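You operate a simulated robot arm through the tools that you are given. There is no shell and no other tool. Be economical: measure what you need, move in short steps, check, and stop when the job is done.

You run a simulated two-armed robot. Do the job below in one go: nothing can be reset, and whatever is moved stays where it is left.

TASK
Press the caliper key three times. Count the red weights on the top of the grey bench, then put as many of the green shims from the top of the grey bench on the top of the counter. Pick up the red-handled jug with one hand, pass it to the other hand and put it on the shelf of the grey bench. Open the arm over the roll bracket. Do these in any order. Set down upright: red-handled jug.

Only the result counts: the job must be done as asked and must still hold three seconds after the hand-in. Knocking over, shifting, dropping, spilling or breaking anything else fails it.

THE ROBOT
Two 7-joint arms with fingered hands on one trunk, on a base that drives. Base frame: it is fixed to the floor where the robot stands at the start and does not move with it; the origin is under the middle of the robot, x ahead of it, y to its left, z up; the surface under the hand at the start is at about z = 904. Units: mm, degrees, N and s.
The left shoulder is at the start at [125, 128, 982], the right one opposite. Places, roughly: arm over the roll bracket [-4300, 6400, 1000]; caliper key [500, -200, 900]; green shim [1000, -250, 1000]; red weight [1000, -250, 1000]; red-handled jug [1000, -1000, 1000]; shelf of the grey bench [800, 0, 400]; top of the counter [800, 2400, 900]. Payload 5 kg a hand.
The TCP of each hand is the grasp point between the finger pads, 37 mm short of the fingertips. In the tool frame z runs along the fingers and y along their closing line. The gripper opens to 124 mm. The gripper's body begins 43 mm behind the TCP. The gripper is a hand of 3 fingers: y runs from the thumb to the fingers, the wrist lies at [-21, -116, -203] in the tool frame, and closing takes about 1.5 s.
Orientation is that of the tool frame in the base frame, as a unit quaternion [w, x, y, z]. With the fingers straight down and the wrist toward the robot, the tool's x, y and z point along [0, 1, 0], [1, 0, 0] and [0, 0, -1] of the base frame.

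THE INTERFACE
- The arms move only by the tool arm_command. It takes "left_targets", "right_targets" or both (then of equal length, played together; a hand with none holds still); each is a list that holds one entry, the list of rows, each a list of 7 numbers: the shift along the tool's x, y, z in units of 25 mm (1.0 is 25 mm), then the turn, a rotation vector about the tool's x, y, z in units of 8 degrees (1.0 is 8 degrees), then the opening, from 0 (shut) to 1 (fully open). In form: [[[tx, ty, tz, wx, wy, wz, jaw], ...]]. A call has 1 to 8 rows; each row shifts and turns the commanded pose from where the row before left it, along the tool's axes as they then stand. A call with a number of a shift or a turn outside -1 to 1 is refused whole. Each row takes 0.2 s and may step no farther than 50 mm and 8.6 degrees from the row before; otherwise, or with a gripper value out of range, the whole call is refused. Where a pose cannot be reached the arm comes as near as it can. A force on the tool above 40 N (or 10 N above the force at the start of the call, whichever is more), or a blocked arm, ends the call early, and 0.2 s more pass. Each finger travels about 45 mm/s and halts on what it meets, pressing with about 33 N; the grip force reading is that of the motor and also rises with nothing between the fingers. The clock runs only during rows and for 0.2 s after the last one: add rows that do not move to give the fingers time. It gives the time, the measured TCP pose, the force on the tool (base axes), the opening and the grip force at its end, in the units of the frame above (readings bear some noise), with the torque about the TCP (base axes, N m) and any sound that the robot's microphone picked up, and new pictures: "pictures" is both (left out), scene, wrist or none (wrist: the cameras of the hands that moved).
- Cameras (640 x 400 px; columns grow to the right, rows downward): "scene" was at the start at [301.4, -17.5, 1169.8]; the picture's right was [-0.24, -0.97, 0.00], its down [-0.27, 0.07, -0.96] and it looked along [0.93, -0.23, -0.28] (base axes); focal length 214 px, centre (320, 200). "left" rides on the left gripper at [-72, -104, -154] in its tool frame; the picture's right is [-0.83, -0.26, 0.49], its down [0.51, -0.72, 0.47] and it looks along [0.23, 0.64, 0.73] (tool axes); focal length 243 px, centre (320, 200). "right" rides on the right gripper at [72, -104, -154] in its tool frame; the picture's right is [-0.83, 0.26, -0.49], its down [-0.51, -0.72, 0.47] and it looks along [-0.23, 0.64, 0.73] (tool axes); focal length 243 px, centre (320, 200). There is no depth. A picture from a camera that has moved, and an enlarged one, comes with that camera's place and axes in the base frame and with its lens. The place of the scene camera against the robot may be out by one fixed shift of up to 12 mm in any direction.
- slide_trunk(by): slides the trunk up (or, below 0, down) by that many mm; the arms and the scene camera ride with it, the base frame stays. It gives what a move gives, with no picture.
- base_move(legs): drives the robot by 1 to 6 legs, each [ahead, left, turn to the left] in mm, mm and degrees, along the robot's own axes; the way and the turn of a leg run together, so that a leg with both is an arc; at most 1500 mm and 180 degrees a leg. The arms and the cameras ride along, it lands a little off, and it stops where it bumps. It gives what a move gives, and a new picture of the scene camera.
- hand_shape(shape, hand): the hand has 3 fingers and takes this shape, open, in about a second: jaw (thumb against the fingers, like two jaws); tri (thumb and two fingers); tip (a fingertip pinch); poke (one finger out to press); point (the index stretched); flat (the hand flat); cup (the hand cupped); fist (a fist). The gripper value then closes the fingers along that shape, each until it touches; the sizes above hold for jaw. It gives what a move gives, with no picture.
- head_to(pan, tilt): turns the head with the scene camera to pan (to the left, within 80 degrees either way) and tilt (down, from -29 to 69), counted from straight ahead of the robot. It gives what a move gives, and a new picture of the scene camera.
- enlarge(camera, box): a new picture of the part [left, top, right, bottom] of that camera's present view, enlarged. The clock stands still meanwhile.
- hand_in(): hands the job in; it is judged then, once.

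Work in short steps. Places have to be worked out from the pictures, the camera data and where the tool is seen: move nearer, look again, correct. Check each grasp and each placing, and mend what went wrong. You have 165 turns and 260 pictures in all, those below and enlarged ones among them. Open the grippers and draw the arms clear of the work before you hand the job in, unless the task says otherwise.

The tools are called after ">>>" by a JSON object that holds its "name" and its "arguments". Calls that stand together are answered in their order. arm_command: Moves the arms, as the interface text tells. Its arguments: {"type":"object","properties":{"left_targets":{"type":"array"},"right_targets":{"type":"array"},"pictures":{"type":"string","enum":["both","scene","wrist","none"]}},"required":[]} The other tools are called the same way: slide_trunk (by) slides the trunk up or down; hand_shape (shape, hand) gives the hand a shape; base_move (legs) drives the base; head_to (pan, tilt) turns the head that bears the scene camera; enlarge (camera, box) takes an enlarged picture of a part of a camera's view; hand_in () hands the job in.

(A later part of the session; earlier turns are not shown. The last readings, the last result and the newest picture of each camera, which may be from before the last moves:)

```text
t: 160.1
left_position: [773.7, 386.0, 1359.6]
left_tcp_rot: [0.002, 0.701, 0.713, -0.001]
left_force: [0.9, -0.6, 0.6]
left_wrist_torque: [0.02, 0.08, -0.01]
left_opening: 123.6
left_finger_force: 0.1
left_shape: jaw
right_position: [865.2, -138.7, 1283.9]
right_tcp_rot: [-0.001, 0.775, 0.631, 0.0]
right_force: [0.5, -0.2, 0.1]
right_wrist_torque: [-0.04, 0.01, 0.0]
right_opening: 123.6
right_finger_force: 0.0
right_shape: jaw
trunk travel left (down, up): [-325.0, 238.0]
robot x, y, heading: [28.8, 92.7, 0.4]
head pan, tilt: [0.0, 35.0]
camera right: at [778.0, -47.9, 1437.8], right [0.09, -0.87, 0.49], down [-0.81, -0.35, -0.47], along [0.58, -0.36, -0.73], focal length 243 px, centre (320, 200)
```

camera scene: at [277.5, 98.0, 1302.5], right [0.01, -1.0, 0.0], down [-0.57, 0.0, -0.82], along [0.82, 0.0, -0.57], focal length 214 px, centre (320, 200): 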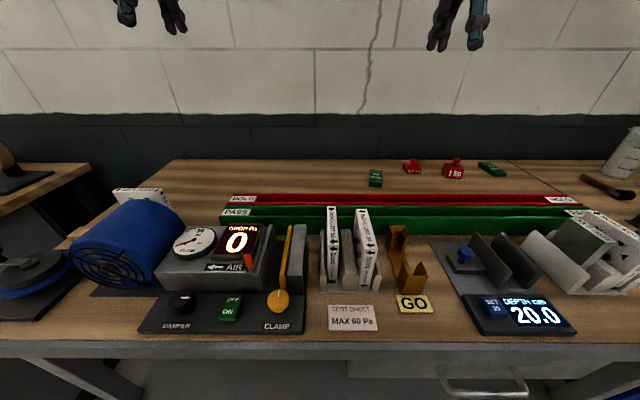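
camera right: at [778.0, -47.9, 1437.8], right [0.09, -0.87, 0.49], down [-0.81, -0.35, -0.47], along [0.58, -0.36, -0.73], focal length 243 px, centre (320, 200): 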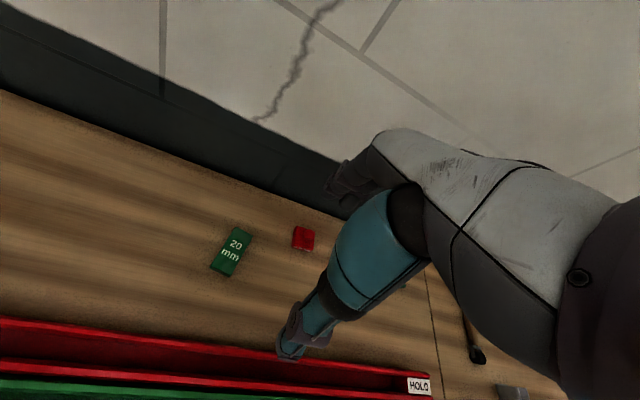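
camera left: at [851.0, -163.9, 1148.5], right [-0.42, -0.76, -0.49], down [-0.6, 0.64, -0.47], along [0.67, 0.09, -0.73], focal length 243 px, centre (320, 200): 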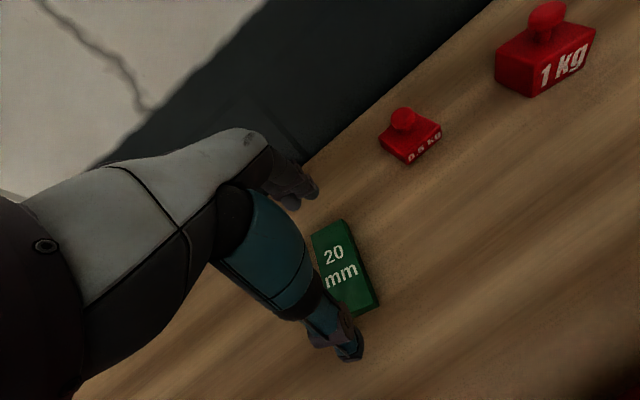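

I descend diagonally toward the 20 mm shim.

>>> {"name": "arm_command", "arguments": {"right_targets": [[[0.24, 0.2, 1, 0, 0, 0, 1], [0.24, 0.2, 1, 0, 0, 0, 1], [0.24, 0.2, 1, 0, 0, 0, 1], [0.24, 0.3, 1, 0, 0, 0, 1], [0.24, 0.3, 1, 0, 0, 0, 1], [0.24, 0.3, 1, 0, 0, 0, 1], [0.24, 0.4, 1, 0, 0, 0, 1], [0.24, 0.5, 1, 0, 0, 0, 1]]]}}

```text
t: 161.9
left_position: [772.4, 386.0, 1359.1]
left_tcp_rot: [0.001, 0.701, 0.713, -0.001]
left_force: [0.7, -0.3, -0.5]
left_wrist_torque: [0.01, 0.04, -0.03]
left_opening: 123.9
left_finger_force: 0.0
left_shape: jaw
right_position: [932.2, -105.1, 1084.1]
right_tcp_rot: [-0.001, 0.775, 0.632, -0.001]
right_force: [-0.5, 0.1, 0.4]
right_wrist_torque: [0.04, 0.02, 0.0]
right_opening: 123.8
right_finger_force: 0.0
right_shape: jaw
trunk travel left (down, up): [-325.0, 238.0]
robot x, y, heading: [28.9, 88.9, 0.5]
head pan, tilt: [0.0, 35.0]
camera scene: at [280.6, 97.8, 1301.7], right [0.01, -1.0, 0.0], down [-0.57, 0.0, -0.82], along [0.82, 0.0, -0.57], focal length 214 px, centre (320, 200)
camera right: at [845.0, -13.5, 1237.9], right [0.09, -0.87, 0.49], down [-0.81, -0.35, -0.47], along [0.58, -0.36, -0.73], focal length 243 px, centre (320, 200)
```

scene: 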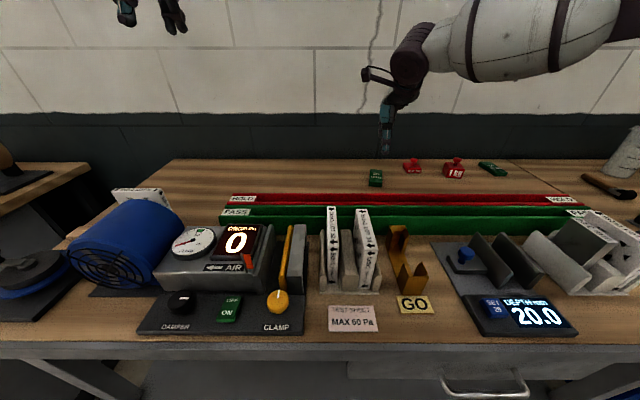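
right: 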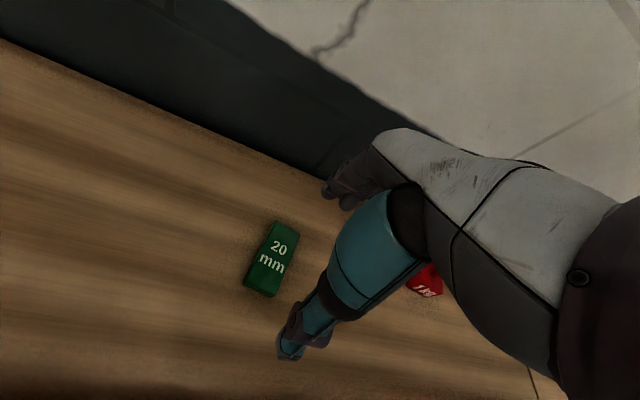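

I advance over the shim to z≈1020 and zoom.

>>> {"name": "arm_command", "arguments": {"right_targets": [[[0.08, 0.5, 0.6, 0, 0, 0, 1], [0.08, 0.5, 0.7, 0, 0, 0, 1], [0.08, 0.42, 0.7, 0, 0, 0, 1], [0, 0, 0.6, 0, 0, 0, 1]]], "pictures": "none"}}

>>> {"name": "enlarge", "arguments": {"camera": "right", "box": [210, 150, 390, 370]}}

>>> {"name": "enlarge", "arguments": {"camera": "scene", "box": [300, 90, 480, 210]}}

```text
t: 162.9
left_position: [771.1, 385.6, 1360.2]
left_tcp_rot: [0.002, 0.701, 0.713, 0.0]
left_force: [0.6, -0.4, 0.7]
left_wrist_torque: [0.02, 0.0, -0.04]
left_opening: 123.6
left_finger_force: 0.1
left_shape: jaw
right_position: [967.8, -104.7, 1021.0]
right_tcp_rot: [0.001, 0.775, 0.632, -0.001]
right_force: [0.1, -0.5, 0.4]
right_wrist_torque: [-0.01, 0.01, 0.01]
right_opening: 123.6
right_finger_force: 0.1
right_shape: jaw
trunk travel left (down, up): [-325.0, 238.0]
robot x, y, heading: [27.2, 90.6, 0.1]
head pan, tilt: [0.0, 35.0]
```

```text
1.82 times, centred on (300, 260) of right
camera zoom: at [879.8, -14.6, 1174.5], right [0.09, -0.87, 0.49], down [-0.81, -0.35, -0.47], along [0.58, -0.36, -0.73], focal length 441 px, centre (356, 91)
```

zoom: 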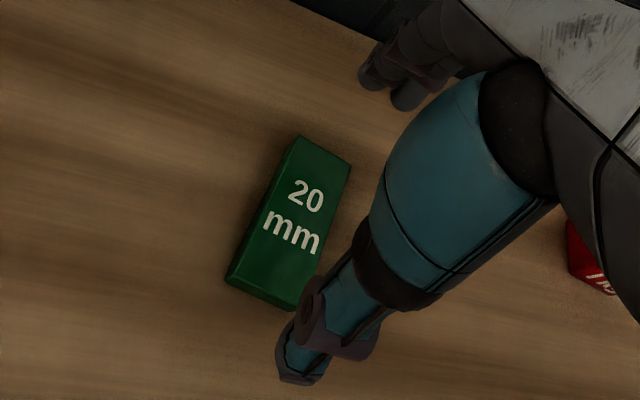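

```text
3.33 times, centred on (390, 150) of scene
camera zoom: at [279.1, 97.9, 1302.1], right [0.01, -1.0, 0.0], down [-0.57, 0.0, -0.82], along [0.82, 0.0, -0.57], focal length 715 px, centre (87, 367)
```

zoom: 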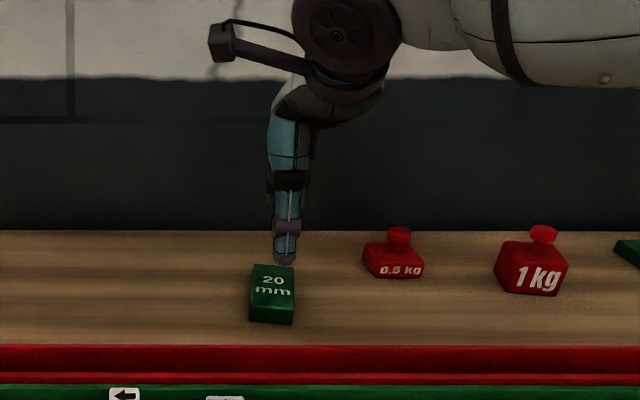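

Aligned. I lower to z≈947.

>>> {"name": "arm_command", "arguments": {"right_targets": [[[0, 0, 0.8, 0, 0, 0, 1], [0, 0, 0.8, 0, 0, 0, 1], [0, 0, 0.8, 0, 0, 0, 1], [0, 0, 0.55, 0, 0, 0, 1]]], "pictures": "wrist"}}

```text
t: 163.9
left_position: [771.8, 385.6, 1359.5]
left_tcp_rot: [0.003, 0.701, 0.713, -0.001]
left_force: [0.3, 1.3, 0.0]
left_wrist_torque: [-0.02, 0.0, 0.03]
left_opening: 123.7
left_finger_force: 0.0
left_shape: jaw
right_position: [966.7, -105.2, 944.4]
right_tcp_rot: [-0.001, 0.776, 0.631, -0.001]
right_force: [-0.1, 0.2, -0.8]
right_wrist_torque: [0.02, 0.0, 0.0]
right_opening: 123.8
right_finger_force: 0.0
right_shape: jaw
trunk travel left (down, up): [-325.0, 238.0]
robot x, y, heading: [28.7, 89.2, 0.1]
head pan, tilt: [0.0, 35.0]
camera right: at [879.4, -14.4, 1100.0], right [0.09, -0.87, 0.49], down [-0.81, -0.35, -0.47], along [0.58, -0.36, -0.73], focal length 243 px, centre (320, 200)
```

right: 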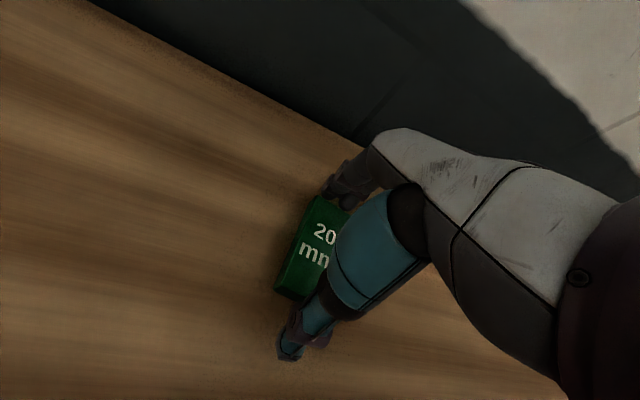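

Good. I close the hand.

>>> {"name": "arm_command", "arguments": {"right_targets": [[[0, 0, 0, 0, 0, 0, 0], [0, 0, 0, 0, 0, 0, 0], [0, 0, 0, 0, 0, 0, 0], [0, 0, 0, 0, 0, 0, 0], [0, 0, 0, 0, 0, 0, 0], [0, 0, 0, 0, 0, 0, 0]]], "pictures": "wrist"}}

```text
t: 165.3
left_position: [770.9, 386.2, 1361.1]
left_tcp_rot: [0.002, 0.701, 0.713, -0.001]
left_force: [-0.4, 0.2, -0.1]
left_wrist_torque: [-0.01, -0.03, 0.02]
left_opening: 123.8
left_finger_force: 0.1
left_shape: jaw
right_position: [966.2, -105.8, 947.3]
right_tcp_rot: [0.0, 0.776, 0.631, 0.0]
right_force: [-0.1, 0.7, 0.1]
right_wrist_torque: [0.04, 0.02, -0.01]
right_opening: 94.1
right_finger_force: 33.3
right_shape: jaw
trunk travel left (down, up): [-325.0, 238.0]
robot x, y, heading: [29.6, 94.0, 0.2]
head pan, tilt: [0.0, 35.0]
camera right: at [879.1, -14.2, 1100.7], right [0.09, -0.87, 0.49], down [-0.81, -0.35, -0.47], along [0.58, -0.36, -0.73], focal length 243 px, centre (320, 200)
```

right: 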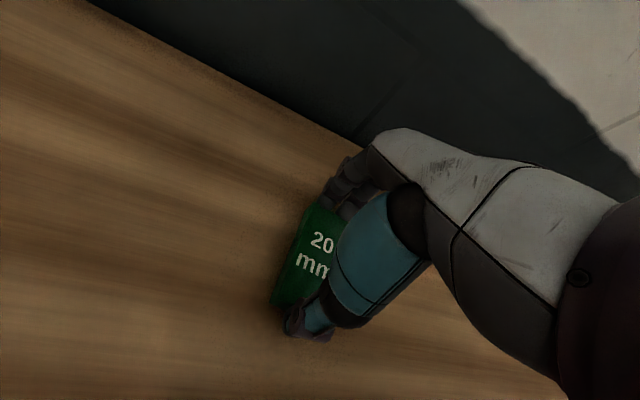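

Gripped. I lift, retract up, and turn the hand back to straight.

>>> {"name": "arm_command", "arguments": {"right_targets": [[[0, 0, -0.5, 0, 0, 0, 0], [0, 0, -1, 0, 0, 0, 0], [0, 0, -1, 0, 0, 0, 0], [0, 0, -1, 0, 0, 0, 0], [0, 0, -1, 0, 0, 0, 0], [0, 0, -1, 0, 0, 0, 0], [0, -0.5, -1, 0, 0, 0, 0], [0, -0.5, -1, 0, 0, 0, 0]]], "pictures": "none"}}

>>> {"name": "arm_command", "arguments": {"right_targets": [[[-0.3, -1, -1, 0, 0, -0.8, 0], [-0.3, -1, -1, 0, 0, -0.7, 0], [-0.3, -1, -1, 0, 0, 0, 0], [-0.3, -1, -1, 0, 0, 0, 0], [-0.3, -1, -1, 0, 0, 0, 0], [-0.3, -1, -1, 0, 0, 0, 0]]], "pictures": "wrist"}}

>>> {"name": "base_move", "arguments": {"legs": [[-420, 0, 0], [0, 1250, 0], [0, 1180, 0]]}}

```text
t: 167.1
left_position: [768.8, 386.9, 1362.0]
left_tcp_rot: [0.002, 0.701, 0.714, -0.001]
left_force: [-0.3, 0.6, 0.4]
left_wrist_torque: [-0.02, 0.01, -0.01]
left_opening: 123.8
left_finger_force: 0.1
left_shape: jaw
right_position: [941.3, -99.0, 1136.0]
right_tcp_rot: [0.0, 0.775, 0.632, 0.0]
right_force: [-0.1, 0.2, -0.6]
right_wrist_torque: [0.0, 0.01, -0.01]
right_opening: 94.1
right_finger_force: 33.2
right_shape: jaw
trunk travel left (down, up): [-325.0, 238.0]
robot x, y, heading: [26.1, 90.7, 0.2]
head pan, tilt: [0.0, 35.0]
```

```text
t: 168.5
left_position: [770.9, 385.3, 1362.0]
left_tcp_rot: [0.003, 0.701, 0.713, -0.001]
left_force: [-0.1, 0.4, 0.5]
left_wrist_torque: [-0.02, -0.04, 0.02]
left_opening: 123.9
left_finger_force: 0.0
left_shape: jaw
right_position: [788.3, -139.2, 1284.8]
right_tcp_rot: [0.0, 0.705, 0.71, 0.0]
right_force: [-1.3, 0.0, 0.1]
right_wrist_torque: [0.01, -0.03, 0.0]
right_opening: 94.0
right_finger_force: 33.0
right_shape: jaw
trunk travel left (down, up): [-325.0, 238.0]
robot x, y, heading: [27.3, 94.7, 0.4]
head pan, tilt: [0.0, 35.0]
camera right: at [684.2, -67.4, 1439.5], right [0.27, -0.83, 0.49], down [-0.72, -0.51, -0.47], along [0.64, -0.23, -0.73], focal length 243 px, centre (320, 200)
```

right: 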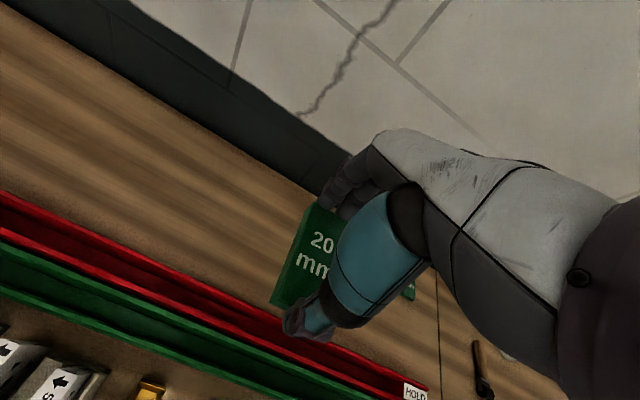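

```text
t: 192.0
left_position: [319.1, 2814.9, 1360.8]
left_tcp_rot: [0.002, 0.698, 0.716, 0.0]
left_force: [0.1, -0.7, 0.7]
left_wrist_torque: [0.04, -0.02, -0.04]
left_opening: 123.8
left_finger_force: 0.0
left_shape: jaw
right_position: [342.5, 2289.4, 1284.7]
right_tcp_rot: [0.0, 0.703, 0.711, 0.0]
right_force: [0.1, -0.3, 0.7]
right_wrist_torque: [-0.02, 0.02, -0.02]
right_opening: 94.0
right_finger_force: 32.9
right_shape: jaw
trunk travel left (down, up): [-325.0, 238.0]
robot x, y, heading: [-422.1, 2510.2, 0.6]
head pan, tilt: [0.0, 35.0]
camera scene: at [-170.2, 2521.4, 1302.1], right [0.01, -1.0, 0.0], down [-0.57, -0.01, -0.82], along [0.82, 0.01, -0.57], focal length 214 px, centre (320, 200)
```

scene: 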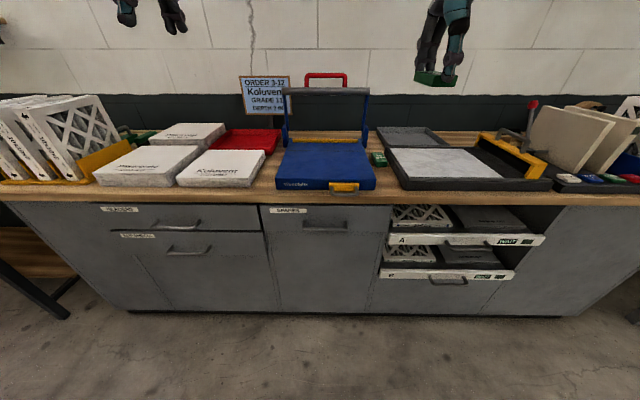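

I drive up so the shim sits over about [545, 2277].

>>> {"name": "base_move", "arguments": {"legs": [[203, -14, -0.5]]}}

>>> {"name": "arm_command", "arguments": {"right_targets": [[[0, 0, 1, 0, 0, 0, 0], [0, 0, 1, 0, 0, 0, 0], [0, 0, 1, 0, 0, 0, 0], [0, 0, 1, 0, 0, 0, 0], [0, 0, 1, 0, 0, 0, 0], [0, 0, 1, 0, 0, 0, 0]]], "pictures": "wrist"}}

```text
t: 193.6
left_position: [521.7, 2798.0, 1362.3]
left_tcp_rot: [0.002, 0.7, 0.714, -0.001]
left_force: [0.2, 0.1, -0.6]
left_wrist_torque: [0.01, -0.04, 0.0]
left_opening: 123.8
left_finger_force: 0.0
left_shape: jaw
right_position: [542.9, 2273.1, 1285.9]
right_tcp_rot: [0.001, 0.705, 0.71, 0.0]
right_force: [-0.6, 0.2, -0.2]
right_wrist_torque: [-0.01, -0.03, -0.03]
right_opening: 93.8
right_finger_force: 32.1
right_shape: jaw
trunk travel left (down, up): [-325.0, 238.0]
robot x, y, heading: [-222.3, 2497.6, 0.3]
head pan, tilt: [0.0, 35.0]
camera scene: at [30.5, 2508.1, 1302.7], right [0.01, -1.0, 0.0], down [-0.57, 0.0, -0.82], along [0.82, 0.01, -0.57], focal length 214 px, centre (320, 200)
```

scene: 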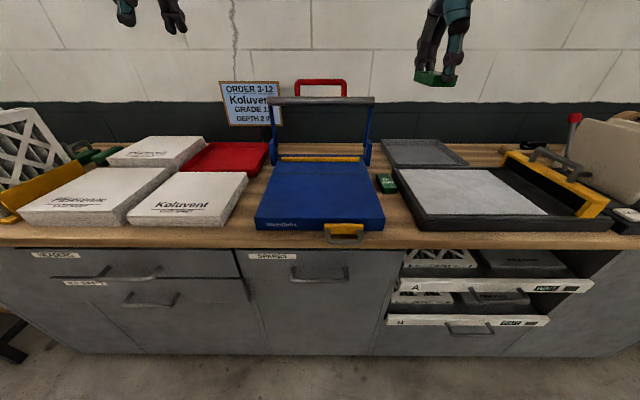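

```text
t: 195.0
left_position: [525.7, 2796.3, 1360.6]
left_tcp_rot: [0.002, 0.7, 0.714, -0.001]
left_force: [0.2, -0.2, -0.1]
left_wrist_torque: [0.02, 0.03, 0.03]
left_opening: 123.7
left_finger_force: 0.1
left_shape: jaw
right_position: [545.7, 2272.6, 1136.3]
right_tcp_rot: [0.0, 0.704, 0.71, 0.0]
right_force: [-0.2, 0.7, 1.4]
right_wrist_torque: [-0.02, -0.04, 0.01]
right_opening: 94.2
right_finger_force: 33.3
right_shape: jaw
trunk travel left (down, up): [-325.0, 238.0]
robot x, y, heading: [-216.8, 2499.2, 0.5]
head pan, tilt: [0.0, 35.0]
camera right: at [441.0, 2343.5, 1288.2], right [0.27, -0.83, 0.49], down [-0.72, -0.51, -0.47], along [0.64, -0.23, -0.73], focal length 243 px, centre (320, 200)
```

right: 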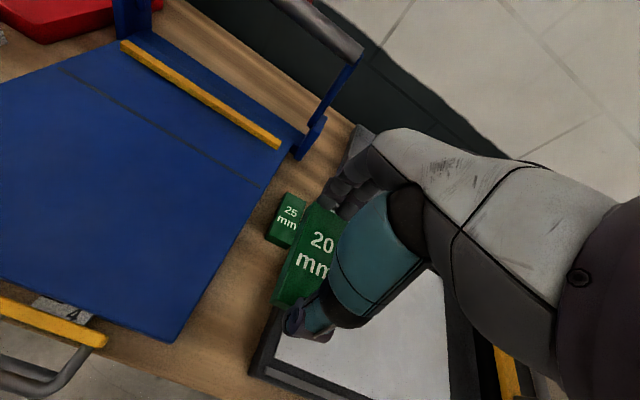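

Gap centre here is ~y 2281; I nudge 6 mm left and descend to z≈962.

>>> {"name": "arm_command", "arguments": {"right_targets": [[[0.25, 0, 1, 0, 0, 0, 0], [0, 0, 1, 0, 0, 0, 0], [0, 0, 1, 0, 0, 0, 0], [0, 0, 1, 0, 0, 0, 0], [0, 0, 1, 0, 0, 0, 0], [0, 0, 1, 0, 0, 0, 0], [0, 0, 0.9, 0, 0, 0, 0]]]}}

```text
t: 196.6
left_position: [526.1, 2797.1, 1361.0]
left_tcp_rot: [0.002, 0.7, 0.714, -0.001]
left_force: [0.2, 0.3, 0.1]
left_wrist_torque: [0.03, 0.03, 0.01]
left_opening: 123.7
left_finger_force: 0.2
left_shape: jaw
right_position: [545.5, 2278.3, 962.4]
right_tcp_rot: [0.0, 0.705, 0.71, 0.0]
right_force: [0.0, 0.0, -0.6]
right_wrist_torque: [0.01, -0.01, -0.04]
right_opening: 94.1
right_finger_force: 33.1
right_shape: jaw
trunk travel left (down, up): [-325.0, 238.0]
robot x, y, heading: [-218.2, 2497.7, 0.2]
head pan, tilt: [0.0, 35.0]
camera scene: at [33.6, 2507.8, 1301.9], right [0.01, -1.0, 0.0], down [-0.57, 0.0, -0.82], along [0.82, 0.01, -0.57], focal length 214 px, centre (320, 200)
camera right: at [440.6, 2349.2, 1116.5], right [0.27, -0.83, 0.49], down [-0.72, -0.51, -0.47], along [0.64, -0.23, -0.73], focal length 243 px, centre (320, 200)
```

scene: 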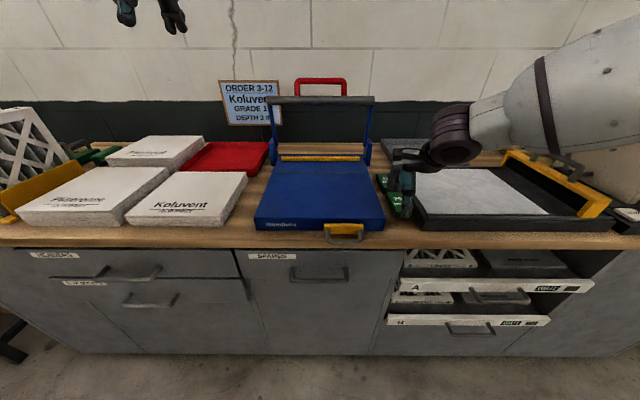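
right: 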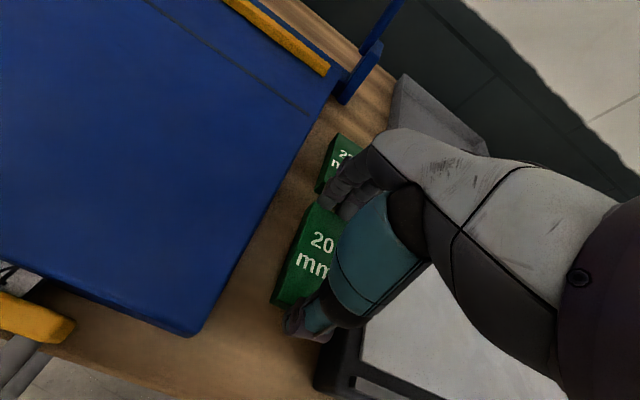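

Clear of the first shim. I descend finely to contact.

>>> {"name": "arm_command", "arguments": {"right_targets": [[[0, 0, 0.3, 0, 0, 0, 0], [0, 0, 0.2, 0, 0, 0, 0], [0, 0, 0.08, 0, 0, 0, 0], [0, 0, 0.08, 0, 0, 0, 0], [0, 0, 0, 0, 0, 0, 0]]], "pictures": "none"}}

```text
t: 197.8
left_position: [524.0, 2798.4, 1359.8]
left_tcp_rot: [0.003, 0.701, 0.714, -0.001]
left_force: [0.1, 0.4, 0.8]
left_wrist_torque: [0.02, -0.02, 0.03]
left_opening: 123.6
left_finger_force: 0.1
left_shape: jaw
right_position: [545.1, 2279.6, 945.4]
right_tcp_rot: [-0.001, 0.704, 0.71, 0.0]
right_force: [0.7, 0.6, 1.5]
right_wrist_torque: [0.01, 0.09, 0.0]
right_opening: 93.9
right_finger_force: 33.2
right_shape: jaw
trunk travel left (down, up): [-325.0, 238.0]
robot x, y, heading: [-220.2, 2501.4, 0.4]
head pan, tilt: [0.0, 35.0]
```

Light contact. One more 1 mm, then open and rise.

>>> {"name": "arm_command", "arguments": {"right_targets": [[[0, 0, 0.04, 0, 0, 0, 0], [0, 0, 0, 0, 0, 0, 0.85], [0, 0, 0, 0, 0, 0, 1], [0, 0, 0, 0, 0, 0, 1], [0, 0, 0, 0, 0, 0, 1], [0, 0, 0, 0, 0, 0, 1]]], "pictures": "none"}}

>>> {"name": "arm_command", "arguments": {"right_targets": [[[0, 0, -0.5, 0, 0, 0, 1], [0, 0, -1, 0, 0, 0, 1], [0, 0, -1, 0, 0, 0, 1], [0, 0, -1, 0, 0, 0, 1], [0, 0, -1, 0, 0, 0, 1], [0, 0, -1, 0, 0, 0, 1], [0, 0, -1, 0, 0, 0, 1], [0, 0, -1, 0, 0, 0, 1]]]}}

```text
t: 199.2
left_position: [524.9, 2798.0, 1361.6]
left_tcp_rot: [0.002, 0.7, 0.714, -0.001]
left_force: [0.6, -0.4, -0.8]
left_wrist_torque: [-0.03, 0.0, 0.01]
left_opening: 123.6
left_finger_force: 0.1
left_shape: jaw
right_position: [545.4, 2279.9, 945.5]
right_tcp_rot: [0.0, 0.704, 0.71, 0.0]
right_force: [0.5, -0.6, 0.4]
right_wrist_torque: [0.04, 0.01, -0.04]
right_opening: 123.6
right_finger_force: 0.1
right_shape: jaw
trunk travel left (down, up): [-325.0, 238.0]
robot x, y, heading: [-218.6, 2496.4, 0.3]
head pan, tilt: [0.0, 35.0]
```

```text
t: 201.0
left_position: [524.0, 2798.7, 1361.6]
left_tcp_rot: [0.001, 0.701, 0.713, 0.0]
left_force: [0.3, -0.5, 0.0]
left_wrist_torque: [-0.03, -0.02, -0.02]
left_opening: 123.8
left_finger_force: 0.1
left_shape: jaw
right_position: [544.2, 2279.7, 1133.0]
right_tcp_rot: [-0.001, 0.704, 0.71, -0.001]
right_force: [0.5, 0.0, 0.3]
right_wrist_torque: [-0.01, 0.0, -0.04]
right_opening: 123.6
right_finger_force: 0.0
right_shape: jaw
trunk travel left (down, up): [-325.0, 238.0]
robot x, y, heading: [-218.3, 2502.9, 0.6]
head pan, tilt: [0.0, 35.0]
camera scene: at [32.1, 2508.3, 1302.3], right [0.01, -1.0, 0.0], down [-0.57, 0.0, -0.82], along [0.82, 0.01, -0.57], focal length 214 px, centre (320, 200)
camera right: at [439.8, 2350.1, 1286.5], right [0.27, -0.83, 0.49], down [-0.72, -0.51, -0.47], along [0.64, -0.23, -0.73], focal length 243 px, centre (320, 200)
```

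scene: 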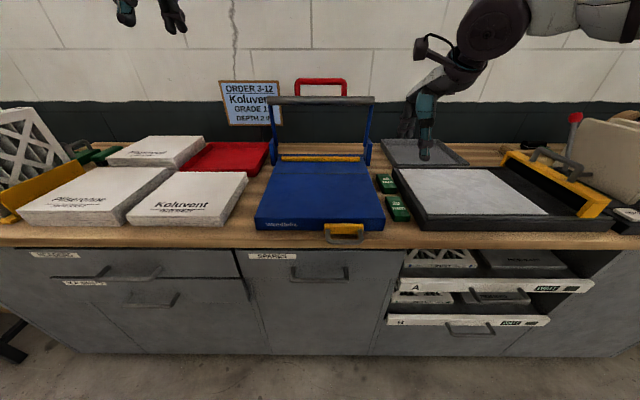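
right: 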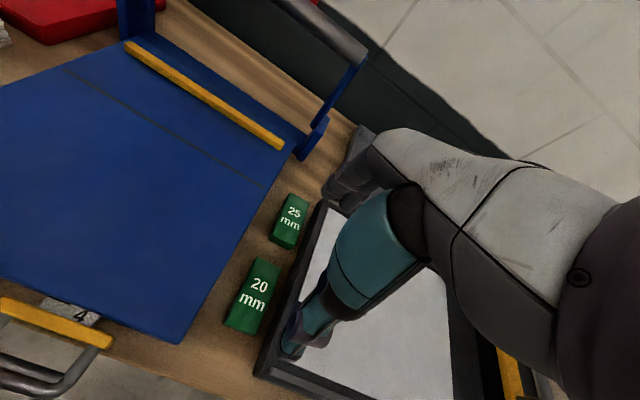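

Both shims are on the counter. Now the roll bracket: I raise the right hand, back off, turn left and look around.

>>> {"name": "arm_command", "arguments": {"right_targets": [[[0, 0, -1, 0, 0, 0, 1], [0, 0, -1, 0, 0, 0, 1], [0, 0, -1, 0, 0, 0, 1], [0, 0, -1, 0, 0, 0, 1], [0, -0.5, -1, 0, 0, 0, 1], [0, -0.5, -1, 0, 0, 0, 1], [0, -0.5, -1, 0, 0, 0, 1], [0, -0.5, -1, 0, 0, 0, 1]]], "pictures": "none"}}

>>> {"name": "base_move", "arguments": {"legs": [[-700, 0, 0], [0, 0, 90]]}}

>>> {"name": "head_to", "arguments": {"pan": 40, "tilt": 12}}

>>> {"name": "head_to", "arguments": {"pan": 0, "tilt": 15}}

```text
t: 202.8
left_position: [523.8, 2798.5, 1361.5]
left_tcp_rot: [0.003, 0.7, 0.714, 0.001]
left_force: [0.8, -1.1, 0.1]
left_wrist_torque: [-0.07, -0.04, 0.02]
left_opening: 123.8
left_finger_force: 0.1
left_shape: jaw
right_position: [495.4, 2278.5, 1332.9]
right_tcp_rot: [0.0, 0.704, 0.71, 0.0]
right_force: [-0.1, 0.5, 0.0]
right_wrist_torque: [0.01, 0.0, -0.01]
right_opening: 123.8
right_finger_force: 0.0
right_shape: jaw
trunk travel left (down, up): [-325.0, 238.0]
robot x, y, heading: [-222.2, 2499.5, 0.4]
head pan, tilt: [0.0, 35.0]
```

```text
t: 210.5
left_position: [-1205.1, 3241.8, 1360.5]
left_tcp_rot: [0.002, -0.005, 1.0, 0.001]
left_force: [0.3, -0.2, 1.2]
left_wrist_torque: [0.02, -0.02, 0.03]
left_opening: 123.7
left_finger_force: 0.0
left_shape: jaw
right_position: [-687.4, 3206.5, 1331.8]
right_tcp_rot: [-0.001, 0.002, 1.0, -0.001]
right_force: [-0.7, 0.4, 0.0]
right_wrist_torque: [-0.03, 0.02, -0.01]
right_opening: 123.8
right_finger_force: 0.0
right_shape: jaw
trunk travel left (down, up): [-325.0, 238.0]
robot x, y, heading: [-917.9, 2497.1, 89.4]
head pan, tilt: [0.0, 35.0]
camera scene: at [-916.7, 2753.2, 1302.1], right [1.0, 0.0, 0.0], down [0.0, -0.57, -0.82], along [0.0, 0.82, -0.57], focal length 214 px, centre (320, 200)
```

scene: 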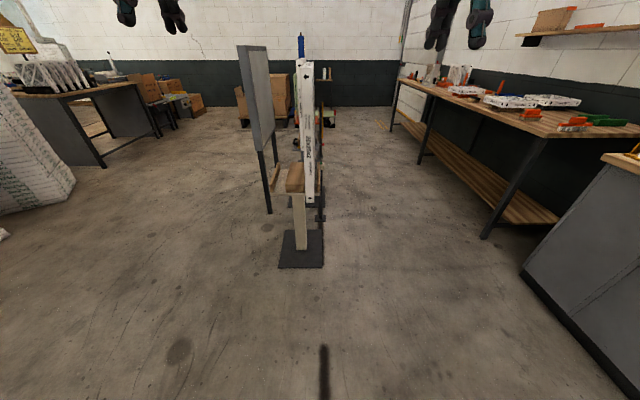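

```text
t: 211.5
left_position: [-1204.6, 3242.0, 1360.0]
left_tcp_rot: [0.002, -0.005, 1.0, 0.001]
left_force: [0.0, 1.0, 0.7]
left_wrist_torque: [0.05, -0.02, 0.02]
left_opening: 123.6
left_finger_force: 0.1
left_shape: jaw
right_position: [-687.4, 3208.9, 1332.5]
right_tcp_rot: [0.0, 0.002, 1.0, 0.0]
right_force: [-0.8, 0.0, 0.0]
right_wrist_torque: [0.0, 0.0, 0.0]
right_opening: 123.7
right_finger_force: 0.1
right_shape: jaw
trunk travel left (down, up): [-325.0, 238.0]
robot x, y, heading: [-915.7, 2496.8, 89.9]
head pan, tilt: [40.0, 12.0]
camera scene: at [-976.8, 2736.9, 1339.0], right [0.77, 0.64, 0.0], down [0.13, -0.16, -0.98], along [-0.63, 0.75, -0.21], focal length 214 px, centre (320, 200)
```

scene: 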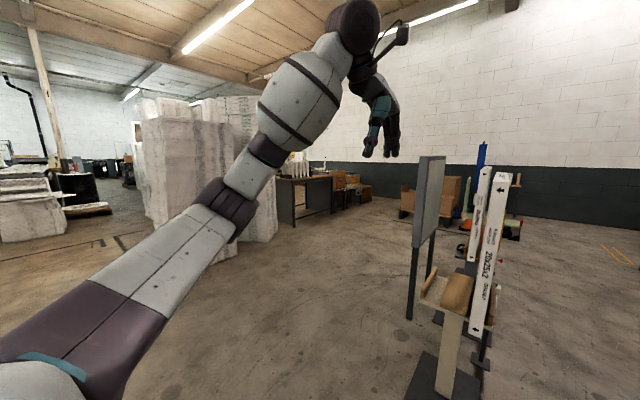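

```text
t: 212.6
left_position: [-1205.1, 3240.8, 1361.8]
left_tcp_rot: [0.002, -0.005, 1.0, 0.001]
left_force: [-0.1, -0.6, -1.0]
left_wrist_torque: [-0.01, -0.01, 0.03]
left_opening: 123.5
left_finger_force: 0.1
left_shape: jaw
right_position: [-686.5, 3207.4, 1332.3]
right_tcp_rot: [0.0, 0.001, 1.0, 0.001]
right_force: [0.3, -0.2, 0.2]
right_wrist_torque: [0.0, -0.01, 0.02]
right_opening: 123.6
right_finger_force: 0.2
right_shape: jaw
trunk travel left (down, up): [-325.0, 238.0]
robot x, y, heading: [-915.1, 2497.4, 89.6]
head pan, tilt: [0.0, 15.0]
camera scene: at [-917.0, 2758.6, 1334.1], right [1.0, 0.0, 0.0], down [0.0, -0.26, -0.97], along [0.0, 0.97, -0.26], focal length 214 px, centre (320, 200)
```

scene: 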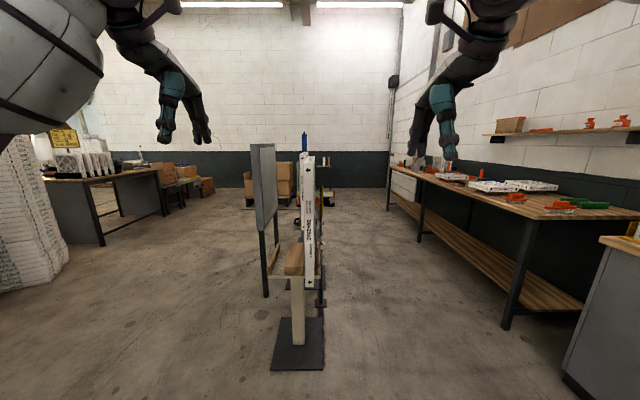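

The desk at left (px ~115,163) is where the roll bracket should be. I zoom there.

>>> {"name": "enlarge", "arguments": {"camera": "scene", "box": [20, 110, 220, 260]}}

```text
2.67 times, centred on (120, 185) of scene
camera zoom: at [-917.0, 2758.6, 1334.1], right [1.0, 0.0, 0.0], down [0.0, -0.26, -0.97], along [0.0, 0.97, -0.26], focal length 572 px, centre (853, 240)
```

zoom: 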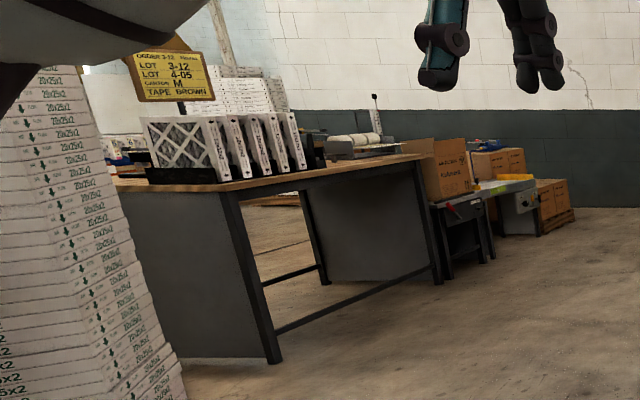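

The desk front runs along x≈-3850, y≈5400–6560. I strafe to x≈-2000 and drive up to y≈5500, clear of the central stand.

>>> {"name": "base_move", "arguments": {"legs": [[0, 1150, 0], [1500, 0, 0], [1500, 0, 0], [0, 0, 60]]}}

>>> {"name": "head_to", "arguments": {"pan": 0, "tilt": 12}}

```text
t: 239.6
left_position: [-2887.4, 5591.0, 1361.3]
left_tcp_rot: [0.001, -0.518, 0.855, 0.002]
left_force: [0.1, 0.2, 0.1]
left_wrist_torque: [0.02, 0.01, -0.03]
left_opening: 124.1
left_finger_force: 0.1
left_shape: jaw
right_position: [-2611.7, 6031.1, 1333.0]
right_tcp_rot: [-0.001, -0.513, 0.859, 0.0]
right_force: [-0.7, -0.6, -0.3]
right_wrist_torque: [0.0, 0.0, 0.02]
right_opening: 123.5
right_finger_force: 0.1
right_shape: jaw
trunk travel left (down, up): [-325.0, 238.0]
robot x, y, heading: [-2094.8, 5494.0, 151.8]
head pan, tilt: [0.0, 15.0]
camera scene: at [-2320.4, 5620.5, 1334.1], right [0.47, 0.88, 0.0], down [0.23, -0.12, -0.97], along [-0.85, 0.46, -0.26], focal length 214 px, centre (320, 200)
```

scene: 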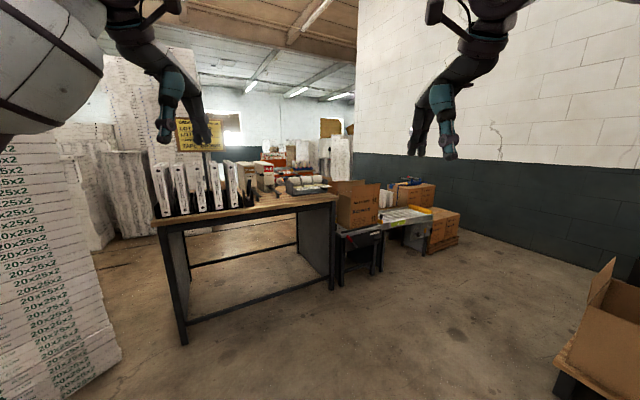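

```text
t: 240.3
left_position: [-2887.1, 5590.6, 1361.1]
left_tcp_rot: [0.001, -0.518, 0.855, 0.002]
left_force: [-0.5, 0.4, 0.3]
left_wrist_torque: [0.03, -0.03, 0.01]
left_opening: 123.8
left_finger_force: 0.1
left_shape: jaw
right_position: [-2611.9, 6030.6, 1331.4]
right_tcp_rot: [0.001, -0.513, 0.858, 0.0]
right_force: [0.1, 0.1, 0.1]
right_wrist_torque: [0.02, -0.03, 0.04]
right_opening: 124.1
right_finger_force: 0.1
right_shape: jaw
trunk travel left (down, up): [-325.0, 238.0]
robot x, y, heading: [-2090.4, 5494.3, 151.6]
head pan, tilt: [0.0, 12.0]
camera scene: at [-2320.4, 5620.1, 1339.0], right [0.47, 0.88, 0.0], down [0.18, -0.1, -0.98], along [-0.86, 0.46, -0.21], focal length 214 px, centre (320, 200)
```

scene: 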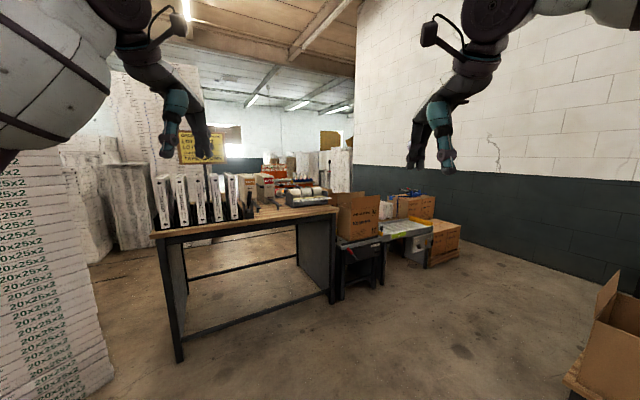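

>>> {"name": "enlarge", "arguments": {"camera": "scene", "box": [140, 150, 360, 260]}}

```text
2.91 times, centred on (250, 205) of scene
camera zoom: at [-2320.4, 5620.1, 1339.0], right [0.47, 0.88, 0.0], down [0.18, -0.1, -0.98], along [-0.86, 0.46, -0.21], focal length 624 px, centre (524, 186)
```

zoom: 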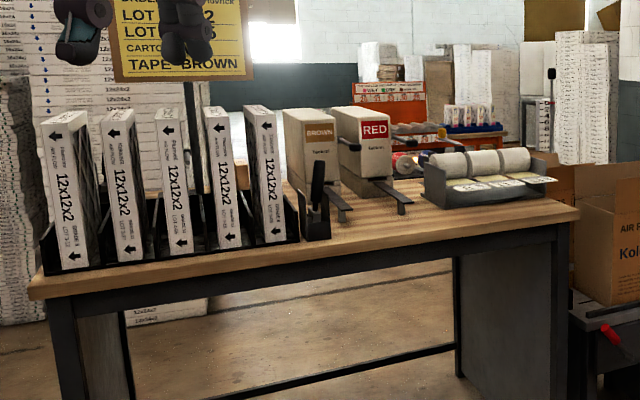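

I drive in front of the right part of the desk facing it, stopping at about [-3000, 6350].

>>> {"name": "base_move", "arguments": {"legs": [[0, 0, 28.3], [900, -850, 0]]}}

>>> {"name": "head_to", "arguments": {"pan": 0, "tilt": 20}}

>>> {"name": "enlarge", "arguments": {"camera": "scene", "box": [200, 120, 440, 270]}}

```text
t: 249.5
left_position: [-3741.5, 6058.0, 1361.0]
left_tcp_rot: [-0.001, 0.709, -0.705, -0.002]
left_force: [-0.1, 0.5, 0.4]
left_wrist_torque: [-0.01, 0.05, 0.0]
left_opening: 124.0
left_finger_force: 0.1
left_shape: jaw
right_position: [-3705.7, 6577.2, 1331.9]
right_tcp_rot: [0.001, -0.706, 0.708, -0.001]
right_force: [-0.4, 0.3, 0.6]
right_wrist_torque: [-0.01, 0.01, -0.01]
right_opening: 123.6
right_finger_force: 0.1
right_shape: jaw
trunk travel left (down, up): [-325.0, 238.0]
robot x, y, heading: [-2993.5, 6348.5, 179.8]
head pan, tilt: [0.0, 12.0]
camera scene: at [-3253.3, 6351.4, 1339.1], right [0.01, 1.0, 0.0], down [0.21, 0.0, -0.98], along [-0.98, 0.01, -0.21], focal length 214 px, centre (320, 200)
```

scene: 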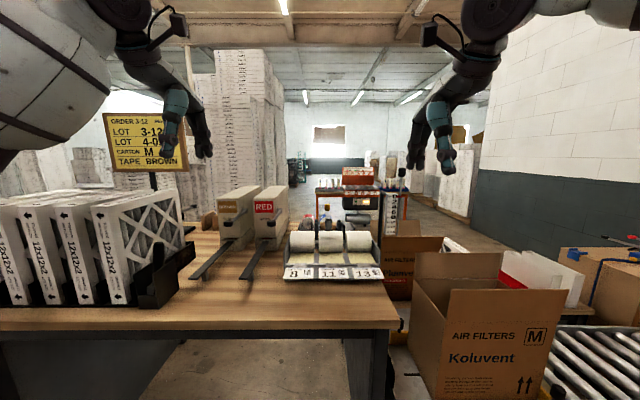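

```text
t: 250.2
left_position: [-3742.1, 6058.2, 1360.3]
left_tcp_rot: [-0.001, 0.709, -0.705, -0.002]
left_force: [-0.2, -0.8, -0.4]
left_wrist_torque: [0.0, 0.02, -0.02]
left_opening: 123.5
left_finger_force: 0.0
left_shape: jaw
right_position: [-3706.6, 6576.6, 1332.8]
right_tcp_rot: [0.001, -0.705, 0.709, 0.0]
right_force: [-0.6, 0.3, 0.9]
right_wrist_torque: [-0.03, 0.0, 0.01]
right_opening: 123.8
right_finger_force: 0.1
right_shape: jaw
trunk travel left (down, up): [-325.0, 238.0]
robot x, y, heading: [-2990.8, 6347.9, 179.7]
head pan, tilt: [0.0, 20.0]
camera scene: at [-3253.5, 6351.6, 1326.0], right [0.01, 1.0, 0.0], down [0.34, 0.0, -0.94], along [-0.94, 0.0, -0.34], focal length 214 px, centre (320, 200)
```

scene: 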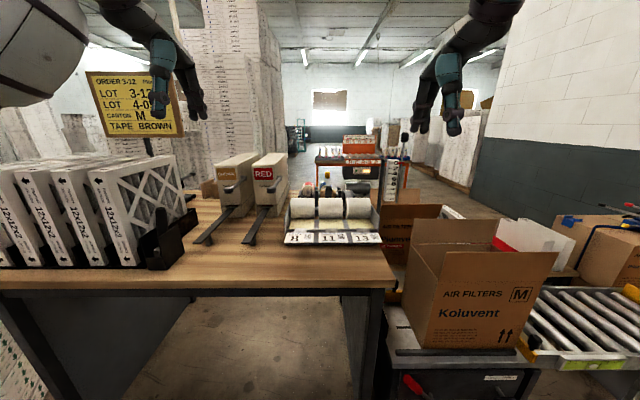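

```text
2.67 times, centred on (320, 195) of scene
camera zoom: at [-3253.5, 6351.6, 1326.0], right [0.01, 1.0, 0.0], down [0.34, 0.0, -0.94], along [-0.94, 0.0, -0.34], focal length 572 px, centre (320, 213)
```

zoom: 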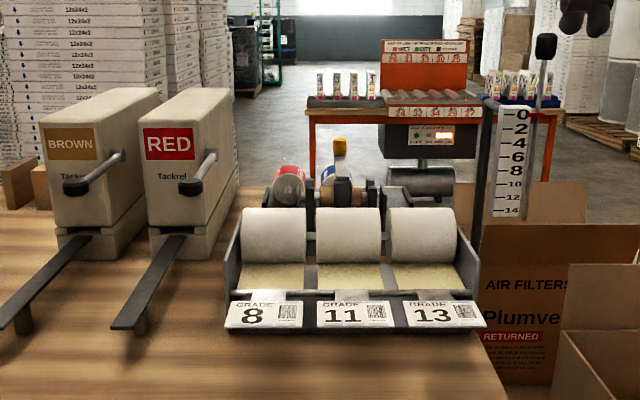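

Behind the label rolls is a bracket holding tape rolls. I raise the trunk for a view from above and move 330 mm closer.

>>> {"name": "slide_trunk", "arguments": {"by": 230}}

>>> {"name": "base_move", "arguments": {"legs": [[330, 0, 0]]}}

>>> {"name": "head_to", "arguments": {"pan": 0, "tilt": 35}}

>>> {"name": "enlarge", "arguments": {"camera": "scene", "box": [240, 80, 420, 220]}}

```text
t: 252.6
left_position: [-3743.4, 6057.6, 1587.9]
left_tcp_rot: [-0.001, 0.709, -0.705, -0.001]
left_force: [-0.5, -0.6, -0.2]
left_wrist_torque: [-0.01, -0.03, -0.02]
left_opening: 123.8
left_finger_force: 0.0
left_shape: jaw
right_position: [-3708.4, 6576.1, 1559.4]
right_tcp_rot: [0.001, -0.706, 0.708, -0.001]
right_force: [-0.1, -0.5, -0.2]
right_wrist_torque: [-0.02, -0.04, -0.01]
right_opening: 123.6
right_finger_force: 0.1
right_shape: jaw
trunk travel left (down, up): [-555.0, 8.0]
robot x, y, heading: [-2992.6, 6341.9, 179.7]
head pan, tilt: [0.0, 20.0]
```

```text
t: 254.8
left_position: [-4062.4, 6057.6, 1594.9]
left_tcp_rot: [0.001, 0.711, -0.704, -0.003]
left_force: [0.4, -0.5, 0.9]
left_wrist_torque: [0.03, 0.0, 0.01]
left_opening: 123.8
left_finger_force: 0.1
left_shape: jaw
right_position: [-4028.3, 6575.0, 1566.6]
right_tcp_rot: [-0.002, -0.707, 0.707, 0.003]
right_force: [0.2, -0.3, 1.4]
right_wrist_torque: [-0.02, 0.05, 0.03]
right_opening: 123.7
right_finger_force: 0.0
right_shape: jaw
trunk travel left (down, up): [-555.0, 8.0]
robot x, y, heading: [-3321.9, 6342.7, 180.0]
head pan, tilt: [0.0, 20.0]
camera scene: at [-3450.2, 6351.7, 1587.5], right [0.0, 1.0, 0.0], down [0.34, 0.0, -0.94], along [-0.94, 0.0, -0.34], focal length 214 px, centre (320, 200)
```

scene: 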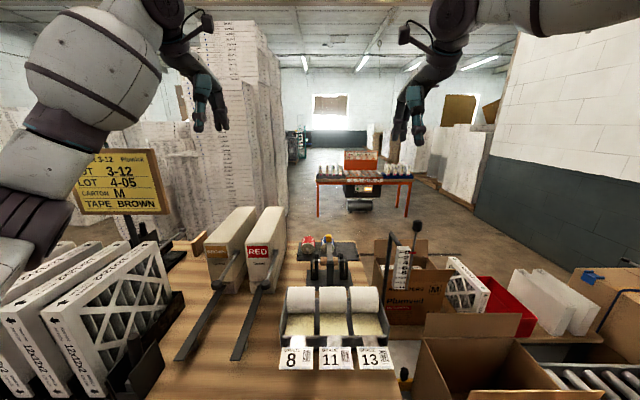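

```text
t: 255.6
left_position: [-4065.2, 6057.0, 1592.2]
left_tcp_rot: [0.0, 0.711, -0.704, -0.002]
left_force: [0.3, -0.1, -0.1]
left_wrist_torque: [-0.01, -0.02, -0.03]
left_opening: 124.0
left_finger_force: 0.1
left_shape: jaw
right_position: [-4032.2, 6574.2, 1564.3]
right_tcp_rot: [0.0, -0.707, 0.708, 0.001]
right_force: [0.1, 0.2, 0.3]
right_wrist_torque: [0.03, -0.02, 0.03]
right_opening: 123.9
right_finger_force: 0.0
right_shape: jaw
trunk travel left (down, up): [-555.0, 8.0]
robot x, y, heading: [-3321.5, 6343.0, 179.8]
head pan, tilt: [0.0, 35.0]
camera scene: at [-3448.0, 6351.8, 1563.2], right [0.0, 1.0, 0.0], down [0.57, 0.0, -0.82], along [-0.82, 0.0, -0.57], focal length 214 px, centre (320, 200)
```

scene: 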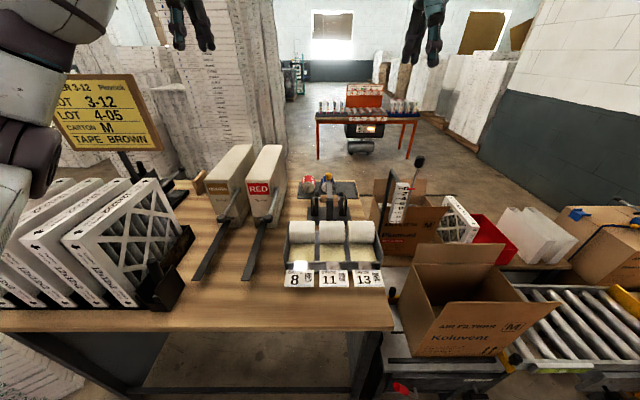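

```text
2.86 times, centred on (330, 150) of scene
camera zoom: at [-3448.0, 6351.8, 1563.2], right [0.0, 1.0, 0.0], down [0.57, 0.0, -0.82], along [-0.82, 0.0, -0.57], focal length 613 px, centre (291, 343)
```

zoom: 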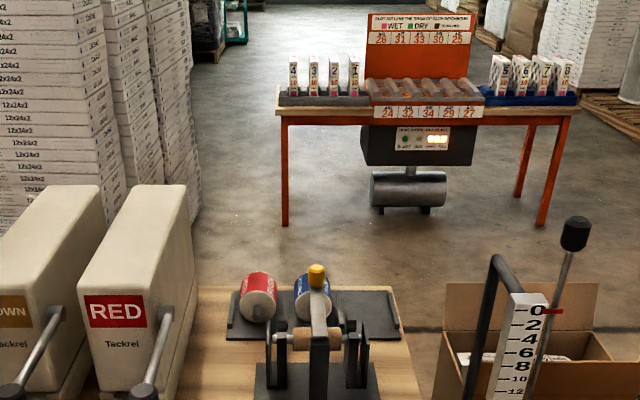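

The roll bracket has an arm with a yellow knob (about [-4380, 6396, 1057]) over a wooden roll. I zoom further to understand its hinge.

>>> {"name": "enlarge", "arguments": {"camera": "scene", "box": [295, 165, 375, 235]}}

>>> {"name": "base_move", "arguments": {"legs": [[50, 0, 0]]}}

>>> {"name": "head_to", "arguments": {"pan": 0, "tilt": 25}}

```text
5.71 times, centred on (335, 200) of scene
camera zoom: at [-3448.0, 6351.8, 1563.2], right [0.0, 1.0, 0.0], down [0.57, 0.0, -0.82], along [-0.82, 0.0, -0.57], focal length 1226 px, centre (234, 200)
```

zoom: 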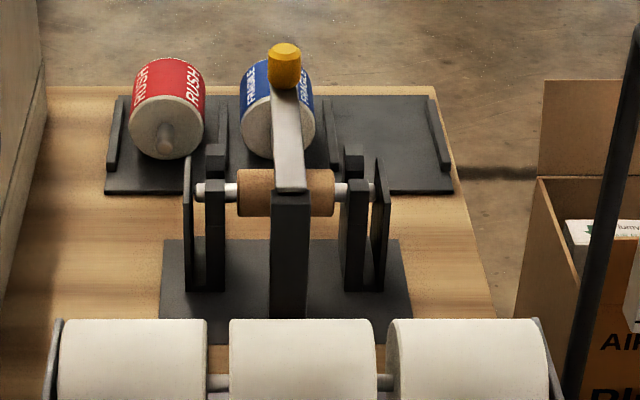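

```text
t: 256.5
left_position: [-4100.5, 6055.1, 1603.5]
left_tcp_rot: [0.004, 0.711, -0.703, -0.007]
left_force: [1.4, -0.2, 2.1]
left_wrist_torque: [0.0, 0.13, 0.01]
left_opening: 123.8
left_finger_force: 0.1
left_shape: jaw
right_position: [-4068.3, 6574.0, 1574.9]
right_tcp_rot: [-0.006, -0.707, 0.707, 0.006]
right_force: [1.3, -0.3, 1.3]
right_wrist_torque: [0.01, 0.12, -0.02]
right_opening: 123.5
right_finger_force: 0.0
right_shape: jaw
trunk travel left (down, up): [-555.0, 8.0]
robot x, y, heading: [-3366.6, 6344.0, 179.6]
head pan, tilt: [0.0, 35.0]
camera scene: at [-3483.9, 6351.7, 1565.3], right [0.0, 1.0, 0.0], down [0.57, 0.0, -0.82], along [-0.82, 0.0, -0.57], focal length 214 px, centre (320, 200)
```

scene: 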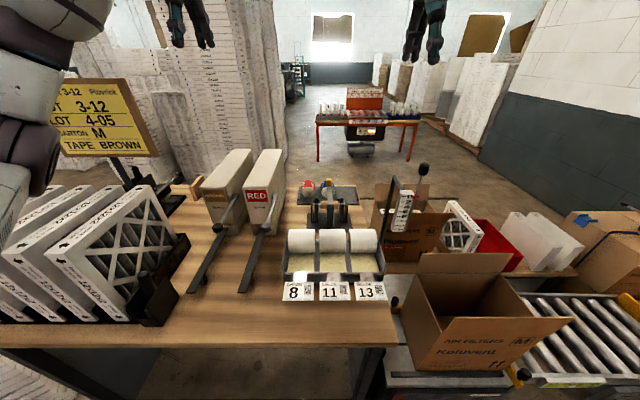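

```text
t: 257.2
left_position: [-4106.2, 6055.9, 1599.1]
left_tcp_rot: [0.002, 0.711, -0.703, -0.006]
left_force: [0.1, 0.0, 0.1]
left_wrist_torque: [-0.02, 0.07, 0.0]
left_opening: 123.8
left_finger_force: 0.0
left_shape: jaw
right_position: [-4073.9, 6574.5, 1569.7]
right_tcp_rot: [-0.003, -0.707, 0.707, 0.003]
right_force: [0.9, -0.6, 0.6]
right_wrist_torque: [-0.03, 0.04, -0.01]
right_opening: 123.7
right_finger_force: 0.1
right_shape: jaw
trunk travel left (down, up): [-555.0, 8.0]
robot x, y, heading: [-3365.7, 6348.8, 180.1]
head pan, tilt: [0.0, 25.0]
camera scene: at [-3495.3, 6351.8, 1579.7], right [0.0, 1.0, 0.0], down [0.42, 0.0, -0.91], along [-0.91, 0.0, -0.42], focal length 214 px, centre (320, 200)
```

scene: 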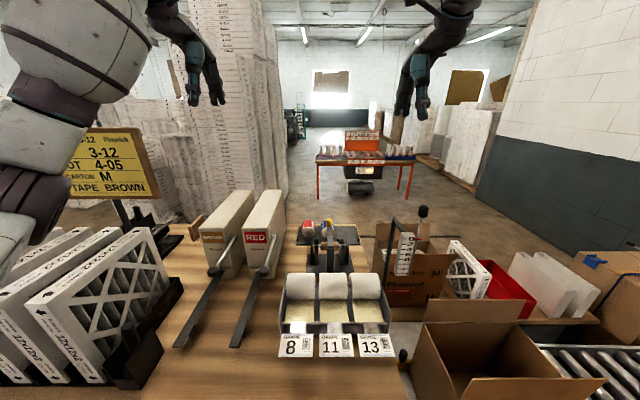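

The keeper bar is hinged at the near post (~[-4212, 6393, 1035]) and its knob end is at the far side (~x -4380). I check base clearance to the desk by looking straight down.

>>> {"name": "head_to", "arguments": {"pan": 0, "tilt": 69}}

```text
t: 258.3
left_position: [-4116.9, 6055.9, 1591.8]
left_tcp_rot: [-0.001, 0.711, -0.703, -0.003]
left_force: [-0.1, 0.3, -0.7]
left_wrist_torque: [-0.01, -0.04, -0.01]
left_opening: 124.0
left_finger_force: 0.1
left_shape: jaw
right_position: [-4083.0, 6575.3, 1562.8]
right_tcp_rot: [0.0, 0.707, -0.707, 0.0]
right_force: [-0.7, -0.3, 0.0]
right_wrist_torque: [-0.02, -0.02, 0.01]
right_opening: 123.8
right_finger_force: 0.1
right_shape: jaw
trunk travel left (down, up): [-555.0, 8.0]
robot x, y, heading: [-3369.7, 6347.0, 179.8]
head pan, tilt: [0.0, 68.8]
camera scene: at [-3467.3, 6351.6, 1519.0], right [0.0, 1.0, 0.0], down [0.93, 0.0, -0.36], along [-0.36, 0.0, -0.93], focal length 214 px, centre (320, 200)
```

scene: 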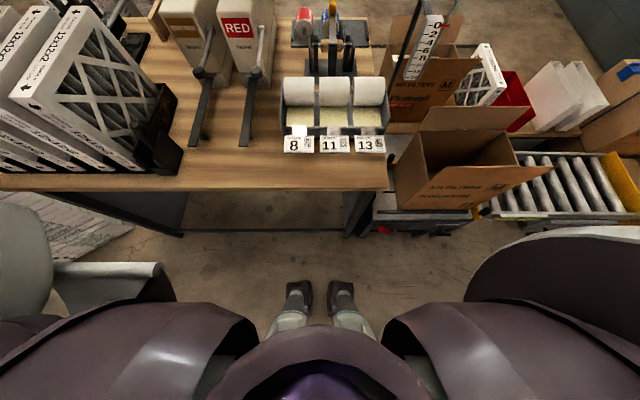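

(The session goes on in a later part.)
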